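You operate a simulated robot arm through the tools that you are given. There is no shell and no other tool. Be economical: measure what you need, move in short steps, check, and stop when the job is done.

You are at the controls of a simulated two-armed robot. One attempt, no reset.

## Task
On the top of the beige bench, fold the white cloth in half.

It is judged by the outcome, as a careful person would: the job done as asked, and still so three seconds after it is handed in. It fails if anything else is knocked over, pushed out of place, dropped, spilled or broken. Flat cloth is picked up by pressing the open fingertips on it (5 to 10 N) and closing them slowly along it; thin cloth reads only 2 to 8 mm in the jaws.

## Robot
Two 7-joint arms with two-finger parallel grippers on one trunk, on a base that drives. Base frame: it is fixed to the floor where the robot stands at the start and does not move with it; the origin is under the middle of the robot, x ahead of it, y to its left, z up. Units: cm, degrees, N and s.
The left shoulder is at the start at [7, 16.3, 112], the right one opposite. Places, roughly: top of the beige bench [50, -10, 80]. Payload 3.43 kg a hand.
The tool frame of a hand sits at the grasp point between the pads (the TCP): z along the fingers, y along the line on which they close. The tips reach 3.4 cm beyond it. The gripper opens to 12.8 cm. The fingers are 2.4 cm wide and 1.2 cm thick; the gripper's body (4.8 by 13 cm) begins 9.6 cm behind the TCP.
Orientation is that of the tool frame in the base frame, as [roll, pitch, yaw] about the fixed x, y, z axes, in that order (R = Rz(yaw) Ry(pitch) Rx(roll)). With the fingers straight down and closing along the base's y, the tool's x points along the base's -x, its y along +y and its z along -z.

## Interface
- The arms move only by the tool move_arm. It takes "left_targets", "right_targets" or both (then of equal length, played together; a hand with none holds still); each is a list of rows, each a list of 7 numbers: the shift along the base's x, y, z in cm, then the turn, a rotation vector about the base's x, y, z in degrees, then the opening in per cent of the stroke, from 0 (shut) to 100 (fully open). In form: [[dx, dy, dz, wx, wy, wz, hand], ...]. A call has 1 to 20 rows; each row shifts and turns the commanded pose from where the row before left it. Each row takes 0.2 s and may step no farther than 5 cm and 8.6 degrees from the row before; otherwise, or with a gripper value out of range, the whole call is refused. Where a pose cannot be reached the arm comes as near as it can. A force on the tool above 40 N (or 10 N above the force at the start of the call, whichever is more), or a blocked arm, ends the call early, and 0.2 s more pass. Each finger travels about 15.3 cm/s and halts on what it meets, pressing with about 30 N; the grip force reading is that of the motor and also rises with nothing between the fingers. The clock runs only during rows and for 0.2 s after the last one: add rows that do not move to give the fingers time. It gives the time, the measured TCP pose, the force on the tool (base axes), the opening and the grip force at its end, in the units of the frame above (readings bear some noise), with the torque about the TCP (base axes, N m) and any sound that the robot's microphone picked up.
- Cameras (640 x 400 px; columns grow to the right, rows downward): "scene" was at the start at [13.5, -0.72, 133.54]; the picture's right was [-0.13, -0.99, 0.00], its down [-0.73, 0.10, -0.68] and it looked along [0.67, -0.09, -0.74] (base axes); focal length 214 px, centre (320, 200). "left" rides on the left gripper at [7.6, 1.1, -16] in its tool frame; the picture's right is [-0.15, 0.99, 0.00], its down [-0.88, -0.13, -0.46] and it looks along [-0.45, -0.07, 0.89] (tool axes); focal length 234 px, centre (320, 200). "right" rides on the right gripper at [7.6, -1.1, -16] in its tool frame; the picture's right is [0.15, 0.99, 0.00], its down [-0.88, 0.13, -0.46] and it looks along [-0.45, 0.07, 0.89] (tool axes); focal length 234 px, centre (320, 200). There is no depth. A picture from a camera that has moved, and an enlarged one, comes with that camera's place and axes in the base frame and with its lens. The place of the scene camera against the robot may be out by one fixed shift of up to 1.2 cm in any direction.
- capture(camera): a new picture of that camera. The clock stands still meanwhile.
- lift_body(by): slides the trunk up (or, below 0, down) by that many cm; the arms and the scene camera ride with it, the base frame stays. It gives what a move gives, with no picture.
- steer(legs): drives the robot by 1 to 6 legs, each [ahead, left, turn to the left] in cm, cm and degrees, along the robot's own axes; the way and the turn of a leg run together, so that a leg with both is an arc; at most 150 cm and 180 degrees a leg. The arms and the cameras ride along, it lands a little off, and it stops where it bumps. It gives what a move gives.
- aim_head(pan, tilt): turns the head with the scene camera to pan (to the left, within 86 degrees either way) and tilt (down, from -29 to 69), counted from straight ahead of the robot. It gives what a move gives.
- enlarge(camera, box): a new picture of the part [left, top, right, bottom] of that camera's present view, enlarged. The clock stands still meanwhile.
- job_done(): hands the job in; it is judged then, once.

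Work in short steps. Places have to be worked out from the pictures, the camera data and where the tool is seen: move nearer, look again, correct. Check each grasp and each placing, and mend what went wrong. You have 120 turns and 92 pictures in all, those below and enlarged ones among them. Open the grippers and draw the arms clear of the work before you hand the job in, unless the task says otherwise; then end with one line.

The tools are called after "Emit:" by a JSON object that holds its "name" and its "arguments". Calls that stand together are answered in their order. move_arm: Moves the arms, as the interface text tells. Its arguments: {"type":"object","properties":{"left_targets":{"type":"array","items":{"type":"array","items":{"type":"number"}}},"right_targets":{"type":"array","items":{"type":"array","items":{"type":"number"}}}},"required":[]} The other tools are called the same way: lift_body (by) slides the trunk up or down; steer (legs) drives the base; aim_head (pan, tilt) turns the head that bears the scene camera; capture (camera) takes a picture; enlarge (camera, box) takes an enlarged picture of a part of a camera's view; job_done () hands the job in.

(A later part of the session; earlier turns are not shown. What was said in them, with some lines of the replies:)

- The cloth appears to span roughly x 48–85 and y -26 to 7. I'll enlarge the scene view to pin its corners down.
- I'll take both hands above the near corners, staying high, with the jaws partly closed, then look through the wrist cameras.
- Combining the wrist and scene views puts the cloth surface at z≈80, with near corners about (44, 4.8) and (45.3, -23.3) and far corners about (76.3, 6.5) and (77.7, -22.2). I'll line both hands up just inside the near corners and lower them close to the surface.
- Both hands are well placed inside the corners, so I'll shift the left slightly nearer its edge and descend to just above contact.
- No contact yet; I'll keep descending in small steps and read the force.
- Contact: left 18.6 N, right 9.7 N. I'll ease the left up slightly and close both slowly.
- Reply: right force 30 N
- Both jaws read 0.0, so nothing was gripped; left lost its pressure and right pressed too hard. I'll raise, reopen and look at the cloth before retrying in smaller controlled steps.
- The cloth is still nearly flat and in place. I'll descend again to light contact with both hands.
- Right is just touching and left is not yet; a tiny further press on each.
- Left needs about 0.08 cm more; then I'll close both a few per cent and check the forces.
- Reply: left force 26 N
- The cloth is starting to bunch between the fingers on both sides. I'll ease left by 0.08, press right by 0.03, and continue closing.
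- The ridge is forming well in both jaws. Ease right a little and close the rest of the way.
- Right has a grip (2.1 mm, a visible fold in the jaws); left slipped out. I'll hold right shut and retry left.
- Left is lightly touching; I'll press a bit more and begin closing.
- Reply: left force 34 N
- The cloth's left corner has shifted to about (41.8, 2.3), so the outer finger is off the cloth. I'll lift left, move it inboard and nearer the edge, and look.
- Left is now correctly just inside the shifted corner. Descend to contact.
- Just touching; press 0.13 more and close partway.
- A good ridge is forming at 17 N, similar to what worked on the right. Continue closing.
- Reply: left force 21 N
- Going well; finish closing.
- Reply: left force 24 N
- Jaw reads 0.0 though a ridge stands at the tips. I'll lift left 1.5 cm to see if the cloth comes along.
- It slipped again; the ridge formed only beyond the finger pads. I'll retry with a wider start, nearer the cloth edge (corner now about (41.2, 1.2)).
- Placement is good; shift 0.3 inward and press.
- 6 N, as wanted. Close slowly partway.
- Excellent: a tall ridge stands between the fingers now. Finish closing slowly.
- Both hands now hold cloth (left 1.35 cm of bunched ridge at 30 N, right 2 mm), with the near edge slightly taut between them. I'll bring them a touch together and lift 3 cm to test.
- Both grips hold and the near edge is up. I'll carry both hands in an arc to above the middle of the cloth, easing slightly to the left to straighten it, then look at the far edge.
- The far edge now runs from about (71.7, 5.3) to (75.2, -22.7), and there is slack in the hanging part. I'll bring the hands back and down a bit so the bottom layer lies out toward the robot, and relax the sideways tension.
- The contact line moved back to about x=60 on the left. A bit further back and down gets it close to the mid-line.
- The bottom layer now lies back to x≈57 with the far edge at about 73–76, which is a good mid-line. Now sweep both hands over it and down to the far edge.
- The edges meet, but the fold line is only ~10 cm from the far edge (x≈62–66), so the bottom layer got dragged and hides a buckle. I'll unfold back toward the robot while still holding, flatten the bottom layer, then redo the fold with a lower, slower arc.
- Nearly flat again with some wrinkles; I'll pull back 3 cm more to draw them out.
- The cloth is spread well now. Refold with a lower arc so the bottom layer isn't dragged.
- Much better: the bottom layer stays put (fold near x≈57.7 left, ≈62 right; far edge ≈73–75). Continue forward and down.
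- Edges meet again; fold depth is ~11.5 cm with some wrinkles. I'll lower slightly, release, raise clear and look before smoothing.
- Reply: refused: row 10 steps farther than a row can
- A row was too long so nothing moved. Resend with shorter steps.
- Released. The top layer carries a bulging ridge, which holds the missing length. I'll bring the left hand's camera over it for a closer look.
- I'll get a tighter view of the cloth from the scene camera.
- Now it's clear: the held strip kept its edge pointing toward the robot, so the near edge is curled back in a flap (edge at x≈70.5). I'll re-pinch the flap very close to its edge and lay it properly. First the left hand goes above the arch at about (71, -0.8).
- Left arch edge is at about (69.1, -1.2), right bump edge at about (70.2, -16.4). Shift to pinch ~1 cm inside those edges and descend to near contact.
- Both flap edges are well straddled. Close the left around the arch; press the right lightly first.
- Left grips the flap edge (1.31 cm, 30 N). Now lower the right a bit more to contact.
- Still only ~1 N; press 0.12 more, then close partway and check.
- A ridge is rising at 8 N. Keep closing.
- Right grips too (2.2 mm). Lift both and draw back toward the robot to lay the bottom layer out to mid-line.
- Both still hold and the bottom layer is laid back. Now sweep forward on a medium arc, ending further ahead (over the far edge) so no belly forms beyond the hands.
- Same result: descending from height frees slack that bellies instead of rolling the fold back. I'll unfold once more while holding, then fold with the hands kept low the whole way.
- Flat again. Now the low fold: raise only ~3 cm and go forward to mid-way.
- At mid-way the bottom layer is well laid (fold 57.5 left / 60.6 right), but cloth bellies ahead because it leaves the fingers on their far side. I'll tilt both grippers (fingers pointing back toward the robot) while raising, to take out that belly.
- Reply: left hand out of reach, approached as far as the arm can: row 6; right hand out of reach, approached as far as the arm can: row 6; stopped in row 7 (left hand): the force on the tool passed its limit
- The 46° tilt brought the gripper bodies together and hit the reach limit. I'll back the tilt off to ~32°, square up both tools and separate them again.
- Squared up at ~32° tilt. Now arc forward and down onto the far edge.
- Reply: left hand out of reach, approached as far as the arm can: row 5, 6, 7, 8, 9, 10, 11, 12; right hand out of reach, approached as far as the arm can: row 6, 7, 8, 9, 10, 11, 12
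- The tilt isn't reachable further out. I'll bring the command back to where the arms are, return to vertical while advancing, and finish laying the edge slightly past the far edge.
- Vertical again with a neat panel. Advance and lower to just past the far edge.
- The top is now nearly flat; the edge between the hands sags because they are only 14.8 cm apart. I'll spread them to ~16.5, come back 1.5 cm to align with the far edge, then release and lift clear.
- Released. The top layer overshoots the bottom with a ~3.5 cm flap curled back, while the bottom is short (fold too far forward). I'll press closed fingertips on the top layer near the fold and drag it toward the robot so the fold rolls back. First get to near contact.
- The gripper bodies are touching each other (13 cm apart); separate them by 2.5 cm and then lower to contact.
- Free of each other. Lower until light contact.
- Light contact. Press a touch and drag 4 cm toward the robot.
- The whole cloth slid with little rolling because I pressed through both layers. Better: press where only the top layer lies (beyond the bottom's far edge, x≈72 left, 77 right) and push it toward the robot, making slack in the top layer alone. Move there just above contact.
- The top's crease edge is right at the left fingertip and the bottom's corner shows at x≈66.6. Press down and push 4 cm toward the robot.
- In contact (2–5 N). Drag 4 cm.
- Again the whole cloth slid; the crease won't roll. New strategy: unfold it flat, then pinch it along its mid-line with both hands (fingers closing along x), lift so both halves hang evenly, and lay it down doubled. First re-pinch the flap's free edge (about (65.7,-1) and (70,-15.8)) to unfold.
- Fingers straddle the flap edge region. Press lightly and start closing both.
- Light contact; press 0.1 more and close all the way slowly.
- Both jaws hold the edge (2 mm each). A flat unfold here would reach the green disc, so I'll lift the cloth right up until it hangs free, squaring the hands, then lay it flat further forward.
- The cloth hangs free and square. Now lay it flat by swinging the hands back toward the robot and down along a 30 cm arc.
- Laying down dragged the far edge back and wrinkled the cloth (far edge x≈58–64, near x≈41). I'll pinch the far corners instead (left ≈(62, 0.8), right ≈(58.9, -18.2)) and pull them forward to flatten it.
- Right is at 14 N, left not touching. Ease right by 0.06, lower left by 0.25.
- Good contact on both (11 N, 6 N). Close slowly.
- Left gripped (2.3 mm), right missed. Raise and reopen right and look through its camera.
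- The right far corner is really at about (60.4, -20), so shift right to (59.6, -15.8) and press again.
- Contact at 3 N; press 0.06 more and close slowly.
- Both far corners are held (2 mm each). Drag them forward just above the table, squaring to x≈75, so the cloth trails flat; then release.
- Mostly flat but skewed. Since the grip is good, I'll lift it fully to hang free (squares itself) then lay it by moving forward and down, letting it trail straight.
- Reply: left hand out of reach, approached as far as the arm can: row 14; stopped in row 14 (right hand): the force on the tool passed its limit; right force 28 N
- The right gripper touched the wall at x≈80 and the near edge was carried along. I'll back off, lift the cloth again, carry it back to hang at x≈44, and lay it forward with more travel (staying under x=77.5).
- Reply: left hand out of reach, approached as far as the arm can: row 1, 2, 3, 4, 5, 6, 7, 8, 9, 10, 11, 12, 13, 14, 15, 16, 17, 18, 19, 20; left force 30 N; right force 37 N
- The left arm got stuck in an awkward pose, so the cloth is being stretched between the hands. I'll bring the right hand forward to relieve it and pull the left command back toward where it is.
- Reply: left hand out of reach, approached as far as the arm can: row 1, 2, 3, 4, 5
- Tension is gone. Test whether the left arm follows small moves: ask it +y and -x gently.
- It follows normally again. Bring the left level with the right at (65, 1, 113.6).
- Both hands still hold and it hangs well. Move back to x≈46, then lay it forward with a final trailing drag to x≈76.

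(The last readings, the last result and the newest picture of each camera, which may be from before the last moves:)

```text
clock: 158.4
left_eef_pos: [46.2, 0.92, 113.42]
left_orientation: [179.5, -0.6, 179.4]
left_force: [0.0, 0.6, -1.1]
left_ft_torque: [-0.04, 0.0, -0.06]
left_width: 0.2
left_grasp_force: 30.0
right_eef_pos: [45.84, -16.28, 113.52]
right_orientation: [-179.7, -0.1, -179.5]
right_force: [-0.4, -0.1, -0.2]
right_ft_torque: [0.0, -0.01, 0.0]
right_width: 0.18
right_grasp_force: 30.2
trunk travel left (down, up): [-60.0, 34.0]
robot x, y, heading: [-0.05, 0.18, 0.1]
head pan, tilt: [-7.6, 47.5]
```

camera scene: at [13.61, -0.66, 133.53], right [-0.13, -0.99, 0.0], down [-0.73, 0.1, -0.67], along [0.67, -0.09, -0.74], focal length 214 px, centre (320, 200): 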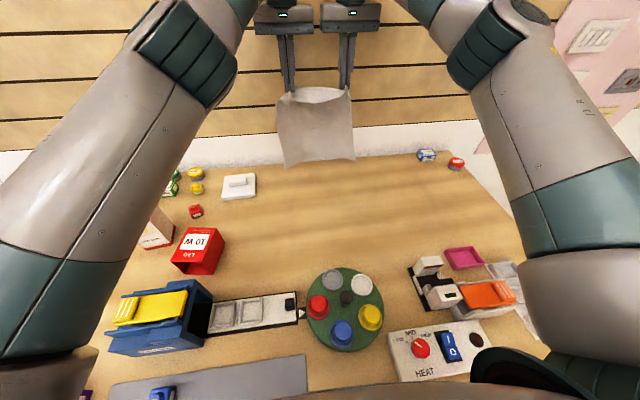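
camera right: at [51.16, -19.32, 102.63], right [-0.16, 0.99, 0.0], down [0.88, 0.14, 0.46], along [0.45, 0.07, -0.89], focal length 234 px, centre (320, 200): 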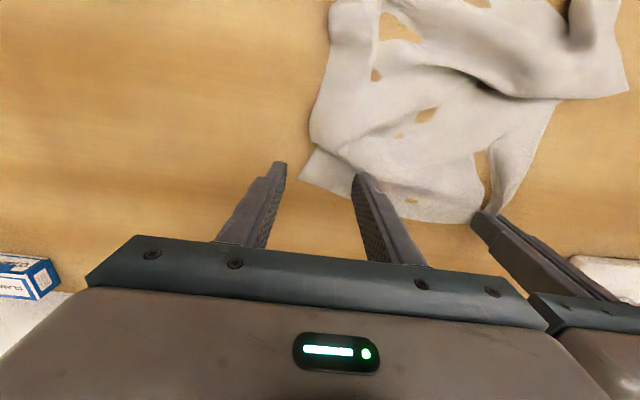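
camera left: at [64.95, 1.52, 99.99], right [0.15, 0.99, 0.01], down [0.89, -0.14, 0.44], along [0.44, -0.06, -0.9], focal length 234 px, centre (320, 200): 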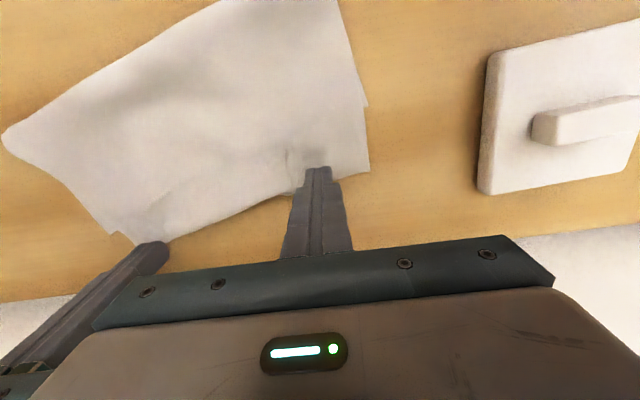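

Now lay it forward and down with the trailing drag, in gentle steps.

Emit:
{"name": "move_arm", "arguments": {"left_targets": [[0.3, 0, -1, 0, 0, 0, 0], [1, 0, -1.7, 0, 0, 0, 0], [1.7, 0, -1.7, 0, 0, 0, 0], [1.8, 0, -1.7, 0, 0, 0, 0], [1.8, 0, -1.7, 0, 0, 0, 0], [1.8, 0, -1.7, 0, 0, 0, 0], [1.8, 0, -1.7, 0, 0, 0, 0], [1.8, 0, -1.7, 0, 0, 0, 0], [1.8, 0, -1.7, 0, 0, 0, 0], [1.8, 0, -1.7, 0, 0, 0, 0], [1.8, 0, -1.7, 0, 0, 0, 0], [1.6, 0, -1.7, 0, 0, 0, 0], [1.4, 0, -1.7, 0, 0, 0, 0], [1.2, 0, -1.7, 0, 0, 0, 0], [1, 0, -1.7, 0, 0, 0, 0], [0.8, 0, -1.7, 0, 0, 0, 0], [0.8, 0, -1.7, 0, 0, 0, 0], [0.8, 0, -0.5, 0, 0, 0, 0]], "right_targets": [[0.3, 0, -1, 0, 0, 0, 0], [1, 0, -1.7, 0, 0, 0, 0], [1.7, 0, -1.7, 0, 0, 0, 0], [1.8, 0, -1.7, 0, 0, 0, 0], [1.8, 0, -1.7, 0, 0, 0, 0], [1.8, 0, -1.7, 0, 0, 0, 0], [1.8, 0, -1.7, 0, 0, 0, 0], [1.8, 0, -1.7, 0, 0, 0, 0], [1.8, 0, -1.7, 0, 0, 0, 0], [1.8, 0, -1.7, 0, 0, 0, 0], [1.8, 0, -1.7, 0, 0, 0, 0], [1.6, 0, -1.7, 0, 0, 0, 0], [1.4, 0, -1.7, 0, 0, 0, 0], [1.2, 0, -1.7, 0, 0, 0, 0], [1, 0, -1.7, 0, 0, 0, 0], [0.8, 0, -1.7, 0, 0, 0, 0], [0.8, 0, -1.7, 0, 0, 0, 0], [0.8, 0, -0.5, 0, 0, 0, 0]]}}

Emit:
{"name": "move_arm", "arguments": {"left_targets": [[0.7, 0, 0, 0, 0, 0, 0], [0.7, 0, 0, 0, 0, 0, 0], [0.7, 0, 0, 0, 0, 0, 0], [0.7, 0, 0, 0, 0, 0, 0], [0.7, 0, 0, 0, 0, 0, 0], [0.7, 0, 0, 0, 0, 0, 0], [0, 0, 0, 0, 0, 0, 0]], "right_targets": [[0.7, 0, 0, 0, 0, 0, 0], [0.7, 0, 0, 0, 0, 0, 0], [0.7, 0, 0, 0, 0, 0, 0], [0.7, 0, 0, 0, 0, 0, 0], [0.7, 0, 0, 0, 0, 0, 0], [0.7, 0, 0, 0, 0, 0, 0], [0, 0, 0, 0, 0, 0, 0]]}}

Emit:
{"name": "enlarge", "arguments": {"camera": "scene", "box": [220, 140, 420, 265]}}

```text
clock: 162.2
left_eef_pos: [71.09, 0.79, 84.64]
left_orientation: [179.5, -0.6, 179.5]
left_force: [0.2, -0.9, 0.3]
left_ft_torque: [0.0, -0.01, 0.02]
left_width: 0.18
left_grasp_force: 29.4
right_eef_pos: [70.8, -16.36, 84.83]
right_orientation: [-179.7, -0.2, -179.3]
right_force: [-0.4, -0.6, 1.3]
right_ft_torque: [-0.01, 0.01, 0.03]
right_width: 0.18
right_grasp_force: 30.3
trunk travel left (down, up): [-60.0, 34.0]
robot x, y, heading: [0.07, -0.2, -0.0]
head pan, tilt: [-7.6, 47.5]
```

```text
clock: 163.8
left_eef_pos: [75.25, 0.99, 84.71]
left_orientation: [179.5, -0.5, 179.3]
left_force: [0.3, -0.3, 0.8]
left_ft_torque: [-0.01, 0.01, 0.01]
left_width: 0.16
left_grasp_force: 30.0
right_eef_pos: [75.2, -16.31, 84.76]
right_orientation: [-179.7, -0.2, -179.4]
right_force: [0.2, 0.1, 1.6]
right_ft_torque: [0.04, 0.04, 0.01]
right_width: 0.21
right_grasp_force: 29.9
trunk travel left (down, up): [-60.0, 34.0]
robot x, y, heading: [-0.02, 0.46, 0.1]
head pan, tilt: [-7.6, 47.5]
```

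```text
3.20 times, centred on (320, 202) of scene
camera zoom: at [13.43, -0.73, 133.55], right [-0.13, -0.99, 0.0], down [-0.73, 0.1, -0.68], along [0.67, -0.09, -0.74], focal length 686 px, centre (320, 192)
```

zoom: 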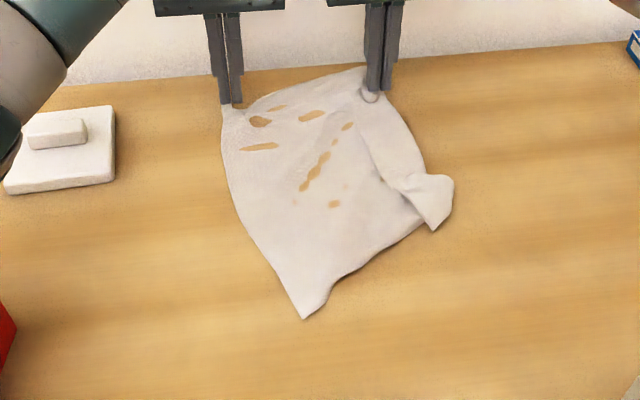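

The right near corner curled. With few pictures left, I'll go to the mid-line pinch now: gravity will straighten both halves as they hang. Release the far edge, rise, turn the tools so they close along x, and move over the mid-line (x≈62, y≈-0.8 and -16.8).

Emit:
{"name": "move_arm", "arguments": {"left_targets": [[0, 0, -0.6, 0, 0, 0, 0], [0, 0, 0, 0, 0, 0, 10], [0, 0, 0, 0, 0, 0, 20], [0, 0, 0, 0, 0, 0, 20], [0, 0, 1.5, 0, 0, 0, 20], [0, 0, 3, 0, 0, 0, 20], [0, 0, 3, 0, 0, 0, 20], [0, 0, 2, 0, 0, 0, 20]], "right_targets": [[0, 0, -0.6, 0, 0, 0, 0], [0, 0, 0, 0, 0, 0, 10], [0, 0, 0, 0, 0, 0, 20], [0, 0, 0, 0, 0, 0, 20], [0, 0, 1.5, 0, 0, 0, 20], [0, 0, 3, 0, 0, 0, 20], [0, 0, 3, 0, 0, 0, 20], [0, 0, 2, 0, 0, 0, 20]]}}

Emit:
{"name": "move_arm", "arguments": {"left_targets": [[-1.2, 0.5, 0, 0, 0, -8.2, 45], [-1.2, 0.5, 0, 0, 0, -8.2, 45], [-1.2, 0, 0, 0, 0, -8.2, 45], [-1.2, 0, 0, 0, 0, -8.2, 45], [-1.2, 0, 0, 0, 0, -8.2, 45], [-1.2, 0, 0, 0, 0, -8.2, 45], [-1.2, 0, 0, 0, 0, -8.2, 45], [-1.2, -0.6, 0, 0, 0, -8.2, 45], [-1.2, -0.7, 0, 0, 0, -8.2, 45], [-1.2, -0.7, 0, 0, 0, -8.2, 45], [-1.2, -0.8, 0, 0, 0, -8, 45], [0, 0, 0, 0, 0, 0, 45]], "right_targets": [[-1.2, -0.5, 0, 0, 0, 8.2, 45], [-1.2, -0.5, 0, 0, 0, 8.2, 45], [-1.2, 0, 0, 0, 0, 8.2, 45], [-1.2, 0, 0, 0, 0, 8.2, 45], [-1.2, 0, 0, 0, 0, 8.2, 45], [-1.2, 0, 0, 0, 0, 8.2, 45], [-1.2, 0, 0, 0, 0, 8.2, 45], [-1.2, 0, 0, 0, 0, 8.2, 45], [-1.2, 0, 0, 0, 0, 8.2, 45], [-1.2, 0.2, 0, 0, 0, 8.2, 45], [-1.2, 0.3, 0, 0, 0, 8, 45], [0, 0, 0, 0, 0, 0, 45]]}}

```text
clock: 165.6
left_eef_pos: [75.16, 0.91, 93.75]
left_orientation: [179.5, -0.6, 179.4]
left_force: [-0.4, 0.2, 0.8]
left_ft_torque: [0.02, -0.04, -0.02]
left_width: 2.59
left_grasp_force: 0.1
right_eef_pos: [74.85, -16.27, 93.7]
right_orientation: [-179.8, -0.1, -179.5]
right_force: [0.6, -0.3, -0.7]
right_ft_torque: [0.0, -0.02, 0.0]
right_width: 2.56
right_grasp_force: 0.1
trunk travel left (down, up): [-60.0, 34.0]
robot x, y, heading: [0.3, -0.03, 0.1]
head pan, tilt: [-7.6, 47.5]
```

```text
clock: 168.2
left_eef_pos: [62.09, -0.98, 93.9]
left_orientation: [179.5, -0.6, 89.3]
left_force: [0.4, -0.8, 0.1]
left_ft_torque: [0.03, 0.0, -0.01]
left_width: 5.76
left_grasp_force: 0.0
right_eef_pos: [68.68, -17.53, 93.69]
right_orientation: [-179.7, -0.1, -135.6]
right_force: [-0.1, 0.1, 0.8]
right_ft_torque: [-0.02, -0.01, 0.01]
right_width: 5.74
right_grasp_force: 0.0
right hand out of reach, approached as far as the arm can: row 6, 7, 8, 9, 10, 11
trunk travel left (down, up): [-60.0, 34.0]
robot x, y, heading: [-0.14, -0.2, -0.0]
head pan, tilt: [-7.6, 47.5]
```

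Left turned fine; right hit a joint limit that way. Turn the right the other way.

Emit:
{"name": "move_arm", "arguments": {"right_targets": [[0, 0, 0, 0, 0, -8.5, 45], [0, 0, 0, 0, 0, -8.5, 45], [0, 0, 0, 0, 0, -8.5, 45], [0, 0, 0, 0, 0, -8.5, 45], [0, 0, 0, 0, 0, -8.5, 45], [0, 0, 0, 0, 0, -8.5, 45], [0, 0, 0, 0, 0, -8.5, 45], [0, 0, 0, 0, 0, -8.5, 45], [0, 0, 0, 0, 0, -8.5, 45], [0, 0, 0, 0, 0, -8.5, 45]]}}

```text
clock: 170.4
left_eef_pos: [62.03, -0.9, 93.79]
left_orientation: [179.5, -0.5, 89.4]
left_force: [0.3, -0.1, -0.5]
left_ft_torque: [0.01, -0.01, 0.02]
left_width: 5.8
left_grasp_force: 0.0
right_eef_pos: [68.69, -17.44, 93.7]
right_orientation: [-179.7, -0.2, 139.2]
right_force: [0.4, -0.2, -0.3]
right_ft_torque: [-0.01, 0.0, -0.05]
right_width: 5.77
right_grasp_force: 0.1
trunk travel left (down, up): [-60.0, 34.0]
robot x, y, heading: [0.34, -0.01, 0.4]
head pan, tilt: [-7.6, 47.5]
```

It works this way. Finish the turn and bring right to (62, -16.8); lower both to just above the cloth.

Emit:
{"name": "move_arm", "arguments": {"left_targets": [[0, 0, 0, 0, 0, 0, 45], [0, 0, 0, 0, 0, 0, 45], [0, 0, 0, 0, 0, 0, 45], [0, 0, 0, 0, 0, 0, 45], [0, 0, 0, 0, 0, 0, 45], [0, 0, 0, 0, 0, 0, 45], [0, 0, -3.2, 0, 0, 0, 45], [0, 0, -3.2, 0, 0, 0, 45], [0, 0, -3.2, 0, 0, 0, 45], [0, 0, 0, 0, 0, 0, 45]], "right_targets": [[-1.1, 0.1, 0, 0, 0, -8.2, 45], [-1.1, 0.1, 0, 0, 0, -8.2, 45], [-1.1, 0.1, 0, 0, 0, -8.2, 45], [-1.1, 0.1, 0, 0, 0, -8.2, 45], [-1.1, 0.1, 0, 0, 0, -8.2, 45], [-1.1, 0.1, 0, 0, 0, -8.2, 45], [0, 0, -3.2, 0, 0, 0, 45], [0, 0, -3.2, 0, 0, 0, 45], [0, 0, -3.2, 0, 0, 0, 45], [0, 0, 0, 0, 0, 0, 45]]}}

Emit:
{"name": "move_arm", "arguments": {"left_targets": [[0, 0, -0.45, 0, 0, 0, 45], [0, 0, -0.2, 0, 0, 0, 45], [0, 0, 0, 0, 0, 0, 45]], "right_targets": [[0, 0, -0.4, 0, 0, 0, 45], [0, 0, -0.15, 0, 0, 0, 45], [0, 0, 0, 0, 0, 0, 45]]}}

```text
clock: 172.6
left_eef_pos: [61.91, -0.78, 84.14]
left_orientation: [179.5, -0.7, 89.4]
left_force: [-0.6, -0.2, 0.5]
left_ft_torque: [0.02, 0.03, -0.02]
left_width: 5.77
left_grasp_force: 0.0
right_eef_pos: [61.97, -16.78, 84.03]
right_orientation: [-179.8, -0.1, 90.1]
right_force: [0.4, 0.3, -0.2]
right_ft_torque: [-0.01, -0.06, -0.02]
right_width: 5.75
right_grasp_force: 0.0
trunk travel left (down, up): [-60.0, 34.0]
robot x, y, heading: [-0.08, -0.06, -0.1]
head pan, tilt: [-7.6, 47.5]
```

```text
clock: 173.4
left_eef_pos: [61.97, -1.0, 83.52]
left_orientation: [179.4, -0.6, 89.4]
left_force: [-0.5, -0.1, 10.2]
left_ft_torque: [-0.04, 0.32, -0.03]
left_width: 5.75
left_grasp_force: 0.0
right_eef_pos: [61.89, -16.7, 83.47]
right_orientation: [-179.9, 0.0, 90.1]
right_force: [0.8, -0.6, 2.7]
right_ft_torque: [-0.04, 0.03, 0.0]
right_width: 5.73
right_grasp_force: 0.1
trunk travel left (down, up): [-60.0, 34.0]
robot x, y, heading: [-0.1, 0.11, 0.0]
head pan, tilt: [-7.6, 47.5]
```

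Contact: left 10 N, right 3 N. Press right slightly more and close both slowly.

Emit:
{"name": "move_arm", "arguments": {"left_targets": [[0, 0, 0, 0, 0, 0, 45], [0, 0, 0, 0, 0, 0, 43], [0, 0, 0, 0, 0, 0, 41], [0, 0, 0, 0, 0, 0, 39], [0, 0, 0, 0, 0, 0, 37], [0, 0, 0, 0, 0, 0, 35], [0, 0, 0, 0, 0, 0, 32], [0, 0, 0, 0, 0, 0, 29], [0, 0, 0, 0, 0, 0, 26], [0, 0, 0, 0, 0, 0, 23], [0, 0, 0, 0, 0, 0, 20], [0, 0, 0, 0, 0, 0, 17], [0, 0, 0, 0, 0, 0, 14], [0, 0, 0, 0, 0, 0, 11], [0, 0, 0, 0, 0, 0, 8], [0, 0, 0, 0, 0, 0, 5], [0, 0, 0, 0, 0, 0, 2], [0, 0, 0, 0, 0, 0, 0], [0, 0, 0, 0, 0, 0, 0]], "right_targets": [[0, 0, -0.06, 0, 0, 0, 45], [0, 0, 0, 0, 0, 0, 43], [0, 0, 0, 0, 0, 0, 41], [0, 0, 0, 0, 0, 0, 39], [0, 0, 0, 0, 0, 0, 37], [0, 0, 0, 0, 0, 0, 35], [0, 0, 0, 0, 0, 0, 32], [0, 0, 0, 0, 0, 0, 29], [0, 0, 0, 0, 0, 0, 26], [0, 0, 0, 0, 0, 0, 23], [0, 0, 0, 0, 0, 0, 20], [0, 0, 0, 0, 0, 0, 17], [0, 0, 0, 0, 0, 0, 14], [0, 0, 0, 0, 0, 0, 11], [0, 0, 0, 0, 0, 0, 8], [0, 0, 0, 0, 0, 0, 5], [0, 0, 0, 0, 0, 0, 2], [0, 0, 0, 0, 0, 0, 0], [0, 0, 0, 0, 0, 0, 0]]}}

```text
clock: 177.4
left_eef_pos: [61.81, -0.89, 83.55]
left_orientation: [179.5, -0.6, 89.5]
left_force: [-1.9, 0.1, 15.8]
left_ft_torque: [-0.09, 0.16, 0.0]
left_width: 0.22
left_grasp_force: 30.4
right_eef_pos: [62.0, -16.73, 83.53]
right_orientation: [-179.7, 0.0, 90.1]
right_force: [-0.5, 0.3, 1.4]
right_ft_torque: [-0.03, 0.04, -0.04]
right_width: 0.27
right_grasp_force: 30.4
trunk travel left (down, up): [-60.0, 34.0]
robot x, y, heading: [0.37, 0.14, -0.3]
head pan, tilt: [-7.6, 47.5]
```

Both jaws grip the mid-line (2.2 and 2.7 mm). Lift 20 cm straight up so both halves hang, then begin spreading the hands to straighten the fold line.

Emit:
{"name": "move_arm", "arguments": {"left_targets": [[0, 0, 1.5, 0, 0, 0, 0], [0, 0, 2, 0, 0, 0, 0], [0, 0, 2, 0, 0, 0, 0], [0, 0, 2, 0, 0, 0, 0], [0, 0, 2, 0, 0, 0, 0], [0, 0, 2, 0, 0, 0, 0], [0, 0, 2, 0, 0, 0, 0], [0, 0, 2, 0, 0, 0, 0], [0, 0, 2, 0, 0, 0, 0], [0, 0, 2, 0, 0, 0, 0], [0, 0.4, 0.5, 0, 0, 0, 0], [0, 0.4, 0, 0, 0, 0, 0], [0, 0.4, 0, 0, 0, 0, 0], [0, 0.4, 0, 0, 0, 0, 0], [0, 0, 0, 0, 0, 0, 0]], "right_targets": [[0, 0, 1.5, 0, 0, 0, 0], [0, 0, 2, 0, 0, 0, 0], [0, 0, 2, 0, 0, 0, 0], [0, 0, 2, 0, 0, 0, 0], [0, 0, 2, 0, 0, 0, 0], [0, 0, 2, 0, 0, 0, 0], [0, 0, 2, 0, 0, 0, 0], [0, 0, 2, 0, 0, 0, 0], [0, 0, 2, 0, 0, 0, 0], [0, 0, 2, 0, 0, 0, 0], [0, -0.4, 0.5, 0, 0, 0, 0], [0, -0.4, 0, 0, 0, 0, 0], [0, -0.4, 0, 0, 0, 0, 0], [0, -0.4, 0, 0, 0, 0, 0], [0, 0, 0, 0, 0, 0, 0]]}}

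```text
clock: 180.6
left_eef_pos: [62.02, 0.6, 103.43]
left_orientation: [179.6, -0.5, 89.4]
left_force: [0.6, -10.3, 0.0]
left_ft_torque: [-0.39, -0.02, 0.04]
left_width: 0.2
left_grasp_force: 29.8
right_eef_pos: [62.16, -18.41, 103.74]
right_orientation: [-179.8, -0.2, 90.1]
right_force: [-0.1, 10.1, -0.6]
right_ft_torque: [0.37, 0.02, -0.01]
right_width: 0.26
right_grasp_force: 30.0
trunk travel left (down, up): [-60.0, 34.0]
robot x, y, heading: [-0.29, -0.52, 0.3]
head pan, tilt: [-7.6, 47.5]
```

The fold line is taut (10 N). Relax slightly and use one picture to check how the halves hang.

Emit:
{"name": "move_arm", "arguments": {"left_targets": [[0, -0.15, 0, 0, 0, 0, 0], [0, 0, 0, 0, 0, 0, 0], [0, 0, 0, 0, 0, 0, 0]], "right_targets": [[0, 0.15, 0, 0, 0, 0, 0], [0, 0, 0, 0, 0, 0, 0], [0, 0, 0, 0, 0, 0, 0]]}}

Emit:
{"name": "enlarge", "arguments": {"camera": "scene", "box": [220, 100, 420, 225]}}

```text
clock: 181.4
left_eef_pos: [62.04, 0.58, 103.41]
left_orientation: [179.5, -0.6, 89.3]
left_force: [0.2, -7.0, -0.8]
left_ft_torque: [-0.26, -0.02, 0.0]
left_width: 0.2
left_grasp_force: 30.4
right_eef_pos: [62.15, -18.37, 103.62]
right_orientation: [-179.7, -0.1, 90.0]
right_force: [0.0, 7.2, -1.3]
right_ft_torque: [0.22, 0.01, -0.01]
right_width: 0.27
right_grasp_force: 29.6
trunk travel left (down, up): [-60.0, 34.0]
robot x, y, heading: [-0.31, -0.03, 0.1]
head pan, tilt: [-7.6, 47.5]
```

```text
3.20 times, centred on (320, 162) of scene
camera zoom: at [13.46, -0.73, 133.54], right [-0.13, -0.99, 0.0], down [-0.73, 0.1, -0.68], along [0.67, -0.09, -0.74], focal length 686 px, centre (320, 320)
```

zoom: 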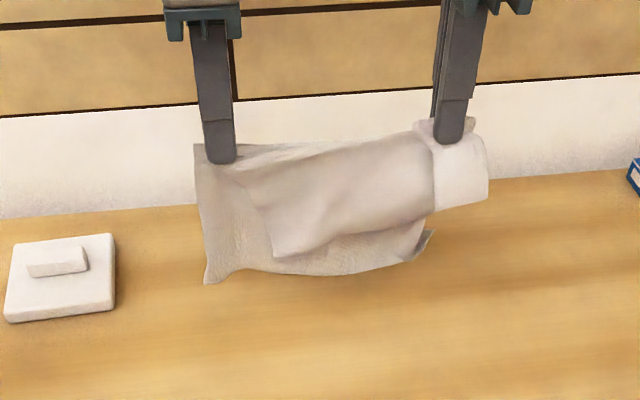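

The cloth hangs folded along its mid-line, halves roughly even. I'll move back to x≈53, lower until the hanging edges touch, then lay it forward with a trailing drag to x≈74 (clear of the wall).

Emit:
{"name": "move_arm", "arguments": {"left_targets": [[-1.5, 0, 0, 0, 0, 0, 0], [-1.5, 0, 0, 0, 0, 0, 0], [-1.5, 0, 0, 0, 0, 0, 0], [-1.5, 0, 0, 0, 0, 0, 0], [-1.5, 0, 0, 0, 0, 0, 0], [-1.5, 0, 0, 0, 0, 0, 0], [0, 0, 0, 0, 0, 0, 0], [0, 0, 0, 0, 0, 0, 0], [0, 0, -1, 0, 0, 0, 0], [0, 0, -1, 0, 0, 0, 0], [0, 0, -1, 0, 0, 0, 0], [0, 0, -1, 0, 0, 0, 0], [0, 0, 0, 0, 0, 0, 0], [0, 0, 0, 0, 0, 0, 0]], "right_targets": [[-1.5, 0, 0, 0, 0, 0, 0], [-1.5, 0, 0, 0, 0, 0, 0], [-1.5, 0, 0, 0, 0, 0, 0], [-1.5, 0, 0, 0, 0, 0, 0], [-1.5, 0, 0, 0, 0, 0, 0], [-1.5, 0, 0, 0, 0, 0, 0], [0, 0, 0, 0, 0, 0, 0], [0, 0, 0, 0, 0, 0, 0], [0, 0, -1, 0, 0, 0, 0], [0, 0, -1, 0, 0, 0, 0], [0, 0, -1, 0, 0, 0, 0], [0, 0, -1, 0, 0, 0, 0], [0, 0, 0, 0, 0, 0, 0], [0, 0, 0, 0, 0, 0, 0]]}}

Emit:
{"name": "move_arm", "arguments": {"left_targets": [[1.5, 0, -0.5, 0, 0, 0, 0], [1.5, 0, -0.5, 0, 0, 0, 0], [1.5, 0, -0.5, 0, 0, 0, 0], [1.5, 0, -0.5, 0, 0, 0, 0], [1.5, 0, -0.5, 0, 0, 0, 0], [1.2, 0, -1.2, 0, 0, 0, 0], [1.2, 0, -1.2, 0, 0, 0, 0], [1.2, 0, -1.2, 0, 0, 0, 0], [1.2, 0, -1.2, 0, 0, 0, 0], [0.8, 0, -1.6, 0, 0, 0, 0], [0.8, 0, -1.6, 0, 0, 0, 0], [0.8, 0, -1.6, 0, 0, 0, 0], [0.8, 0, -1.6, 0, 0, 0, 0], [0.8, 0, -1.2, 0, 0, 0, 0], [0.8, 0, 0, 0, 0, 0, 0], [0.8, 0, 0, 0, 0, 0, 0], [0.8, 0, 0, 0, 0, 0, 0], [0.8, 0, 0, 0, 0, 0, 0], [0.8, 0, 0, 0, 0, 0, 0], [0, 0, 0, 0, 0, 0, 0]], "right_targets": [[1.5, 0, -0.5, 0, 0, 0, 0], [1.5, 0, -0.5, 0, 0, 0, 0], [1.5, 0, -0.5, 0, 0, 0, 0], [1.5, 0, -0.5, 0, 0, 0, 0], [1.5, 0, -0.5, 0, 0, 0, 0], [1.2, 0, -1.2, 0, 0, 0, 0], [1.2, 0, -1.2, 0, 0, 0, 0], [1.2, 0, -1.2, 0, 0, 0, 0], [1.2, 0, -1.2, 0, 0, 0, 0], [0.8, 0, -1.6, 0, 0, 0, 0], [0.8, 0, -1.6, 0, 0, 0, 0], [0.8, 0, -1.6, 0, 0, 0, 0], [0.8, 0, -1.6, 0, 0, 0, 0], [0.8, 0, -1.2, 0, 0, 0, 0], [0.8, 0, 0, 0, 0, 0, 0], [0.8, 0, 0, 0, 0, 0, 0], [0.8, 0, 0, 0, 0, 0, 0], [0.8, 0, 0, 0, 0, 0, 0], [0.8, 0, 0, 0, 0, 0, 0], [0, 0, 0, 0, 0, 0, 0]]}}

```text
clock: 184.4
left_eef_pos: [53.06, 0.57, 99.53]
left_orientation: [179.5, -0.6, 89.4]
left_force: [-0.5, -7.3, 0.5]
left_ft_torque: [-0.28, 0.03, 0.01]
left_width: 0.21
left_grasp_force: 30.6
right_eef_pos: [53.13, -18.37, 99.58]
right_orientation: [-179.8, -0.2, 90.1]
right_force: [0.0, 6.6, -0.6]
right_ft_torque: [0.23, 0.01, 0.0]
right_width: 0.26
right_grasp_force: 29.6
trunk travel left (down, up): [-60.0, 34.0]
robot x, y, heading: [0.8, -0.17, 0.2]
head pan, tilt: [-7.6, 47.5]
```

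```text
clock: 188.6
left_eef_pos: [73.53, 0.64, 84.41]
left_orientation: [179.4, -0.7, 89.4]
left_force: [-0.5, -6.1, 0.6]
left_ft_torque: [-0.22, 0.03, 0.08]
left_width: 0.19
left_grasp_force: 30.0
right_eef_pos: [73.14, -18.28, 84.75]
right_orientation: [-179.7, -0.1, 90.2]
right_force: [-0.4, 6.6, 1.7]
right_ft_torque: [0.19, -0.02, -0.02]
right_width: 0.24
right_grasp_force: 30.2
trunk travel left (down, up): [-60.0, 34.0]
robot x, y, heading: [0.06, -0.02, 0.1]
head pan, tilt: [-7.6, 47.5]
```

Laid down. Lower a touch, open just slightly, lift straight out, retreat to the sides, and take the last picture.

Emit:
{"name": "move_arm", "arguments": {"left_targets": [[0, -0.2, -0.4, 0, 0, 0, 0], [0, 0, 0, 0, 0, 0, 4], [0, 0, 0, 0, 0, 0, 8], [0, 0, 0.3, 0, 0, 0, 10], [0, 0, 0.7, 0, 0, 0, 10], [0, 0, 1.5, 0, 0, 0, 10], [0, 0, 3, 0, 0, 0, 10], [0, 0, 4, 0, 0, 0, 10], [-2, 3, 2, 0, 0, 0, 10], [-3, 3, 1, 0, 0, 0, 20], [-3, 3, 0, 0, 0, 0, 30], [-3, 3, 0, 0, 0, 0, 40], [-3, 3, 0, 0, 0, 0, 40]], "right_targets": [[0, 0.2, -0.5, 0, 0, 0, 0], [0, 0, 0, 0, 0, 0, 4], [0, 0, 0, 0, 0, 0, 8], [0, 0, 0.3, 0, 0, 0, 10], [0, 0, 0.7, 0, 0, 0, 10], [0, 0, 1.5, 0, 0, 0, 10], [0, 0, 3, 0, 0, 0, 10], [0, 0, 4, 0, 0, 0, 10], [-2, -3, 2, 0, 0, 0, 10], [-3, -3, 1, 0, 0, 0, 20], [-3, -3, 0, 0, 0, 0, 30], [-3, -3, 0, 0, 0, 0, 40], [-3, -3, 0, 0, 0, 0, 40]]}}

Emit:
{"name": "capture", "arguments": {"camera": "scene"}}

```text
clock: 191.4
left_eef_pos: [59.07, 15.23, 96.46]
left_orientation: [179.4, -0.5, 89.3]
left_force: [-0.6, -0.4, -0.2]
left_ft_torque: [0.04, -0.07, -0.01]
left_width: 5.11
left_grasp_force: 0.0
right_eef_pos: [59.16, -33.16, 96.7]
right_orientation: [-179.8, 0.0, 90.2]
right_force: [-1.2, 0.1, 1.3]
right_ft_torque: [0.0, -0.04, -0.01]
right_width: 5.12
right_grasp_force: 0.0
trunk travel left (down, up): [-60.0, 34.0]
robot x, y, heading: [-0.22, -0.29, 0.0]
head pan, tilt: [-7.6, 47.5]
```

```text
0 pictures are left
camera scene: at [13.2, -0.74, 133.58], right [-0.13, -0.99, 0.0], down [-0.73, 0.1, -0.68], along [0.67, -0.09, -0.74], focal length 214 px, centre (320, 200)
```

scene: 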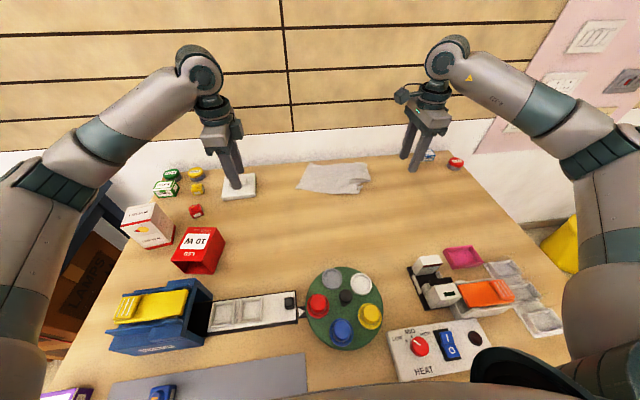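

The cloth lies as a folded strip about half its original depth, with a slightly uneven right end, and the surrounding objects look undisturbed. I'll raise both arms clear with the grippers open.

Emit:
{"name": "move_arm", "arguments": {"left_targets": [[0, 0, 3, 0, 0, 0, 60], [0, 1, 3, 0, 0, 0, 80], [0, 1, 3, 0, 0, 0, 80]], "right_targets": [[0, 0, 3, 0, 0, 0, 60], [0, -1, 3, 0, 0, 0, 80], [0, -1, 3, 0, 0, 0, 80]]}}

Emit:
{"name": "job_done", "arguments": {}}

```text
clock: 192.2
left_eef_pos: [59.33, 17.38, 105.65]
left_orientation: [179.4, -0.6, 89.4]
left_force: [0.4, -0.5, -0.1]
left_ft_torque: [0.02, -0.04, 0.0]
left_width: 10.22
left_grasp_force: 0.1
right_eef_pos: [59.37, -34.96, 105.93]
right_orientation: [-179.8, -0.1, 90.1]
right_force: [-0.1, -0.2, -0.6]
right_ft_torque: [-0.01, -0.04, 0.01]
right_width: 10.24
right_grasp_force: 0.0
trunk travel left (down, up): [-60.0, 34.0]
robot x, y, heading: [0.02, 0.05, 0.1]
head pan, tilt: [-7.6, 47.5]
```

```text
The job is handed in.
```

I folded the white cloth roughly in half along its mid-line and left it on the beige bench, but its right end is uneven and the lower layer may be creased; nothing else on the bench appears to have moved, and both arms are clear with grippers open.
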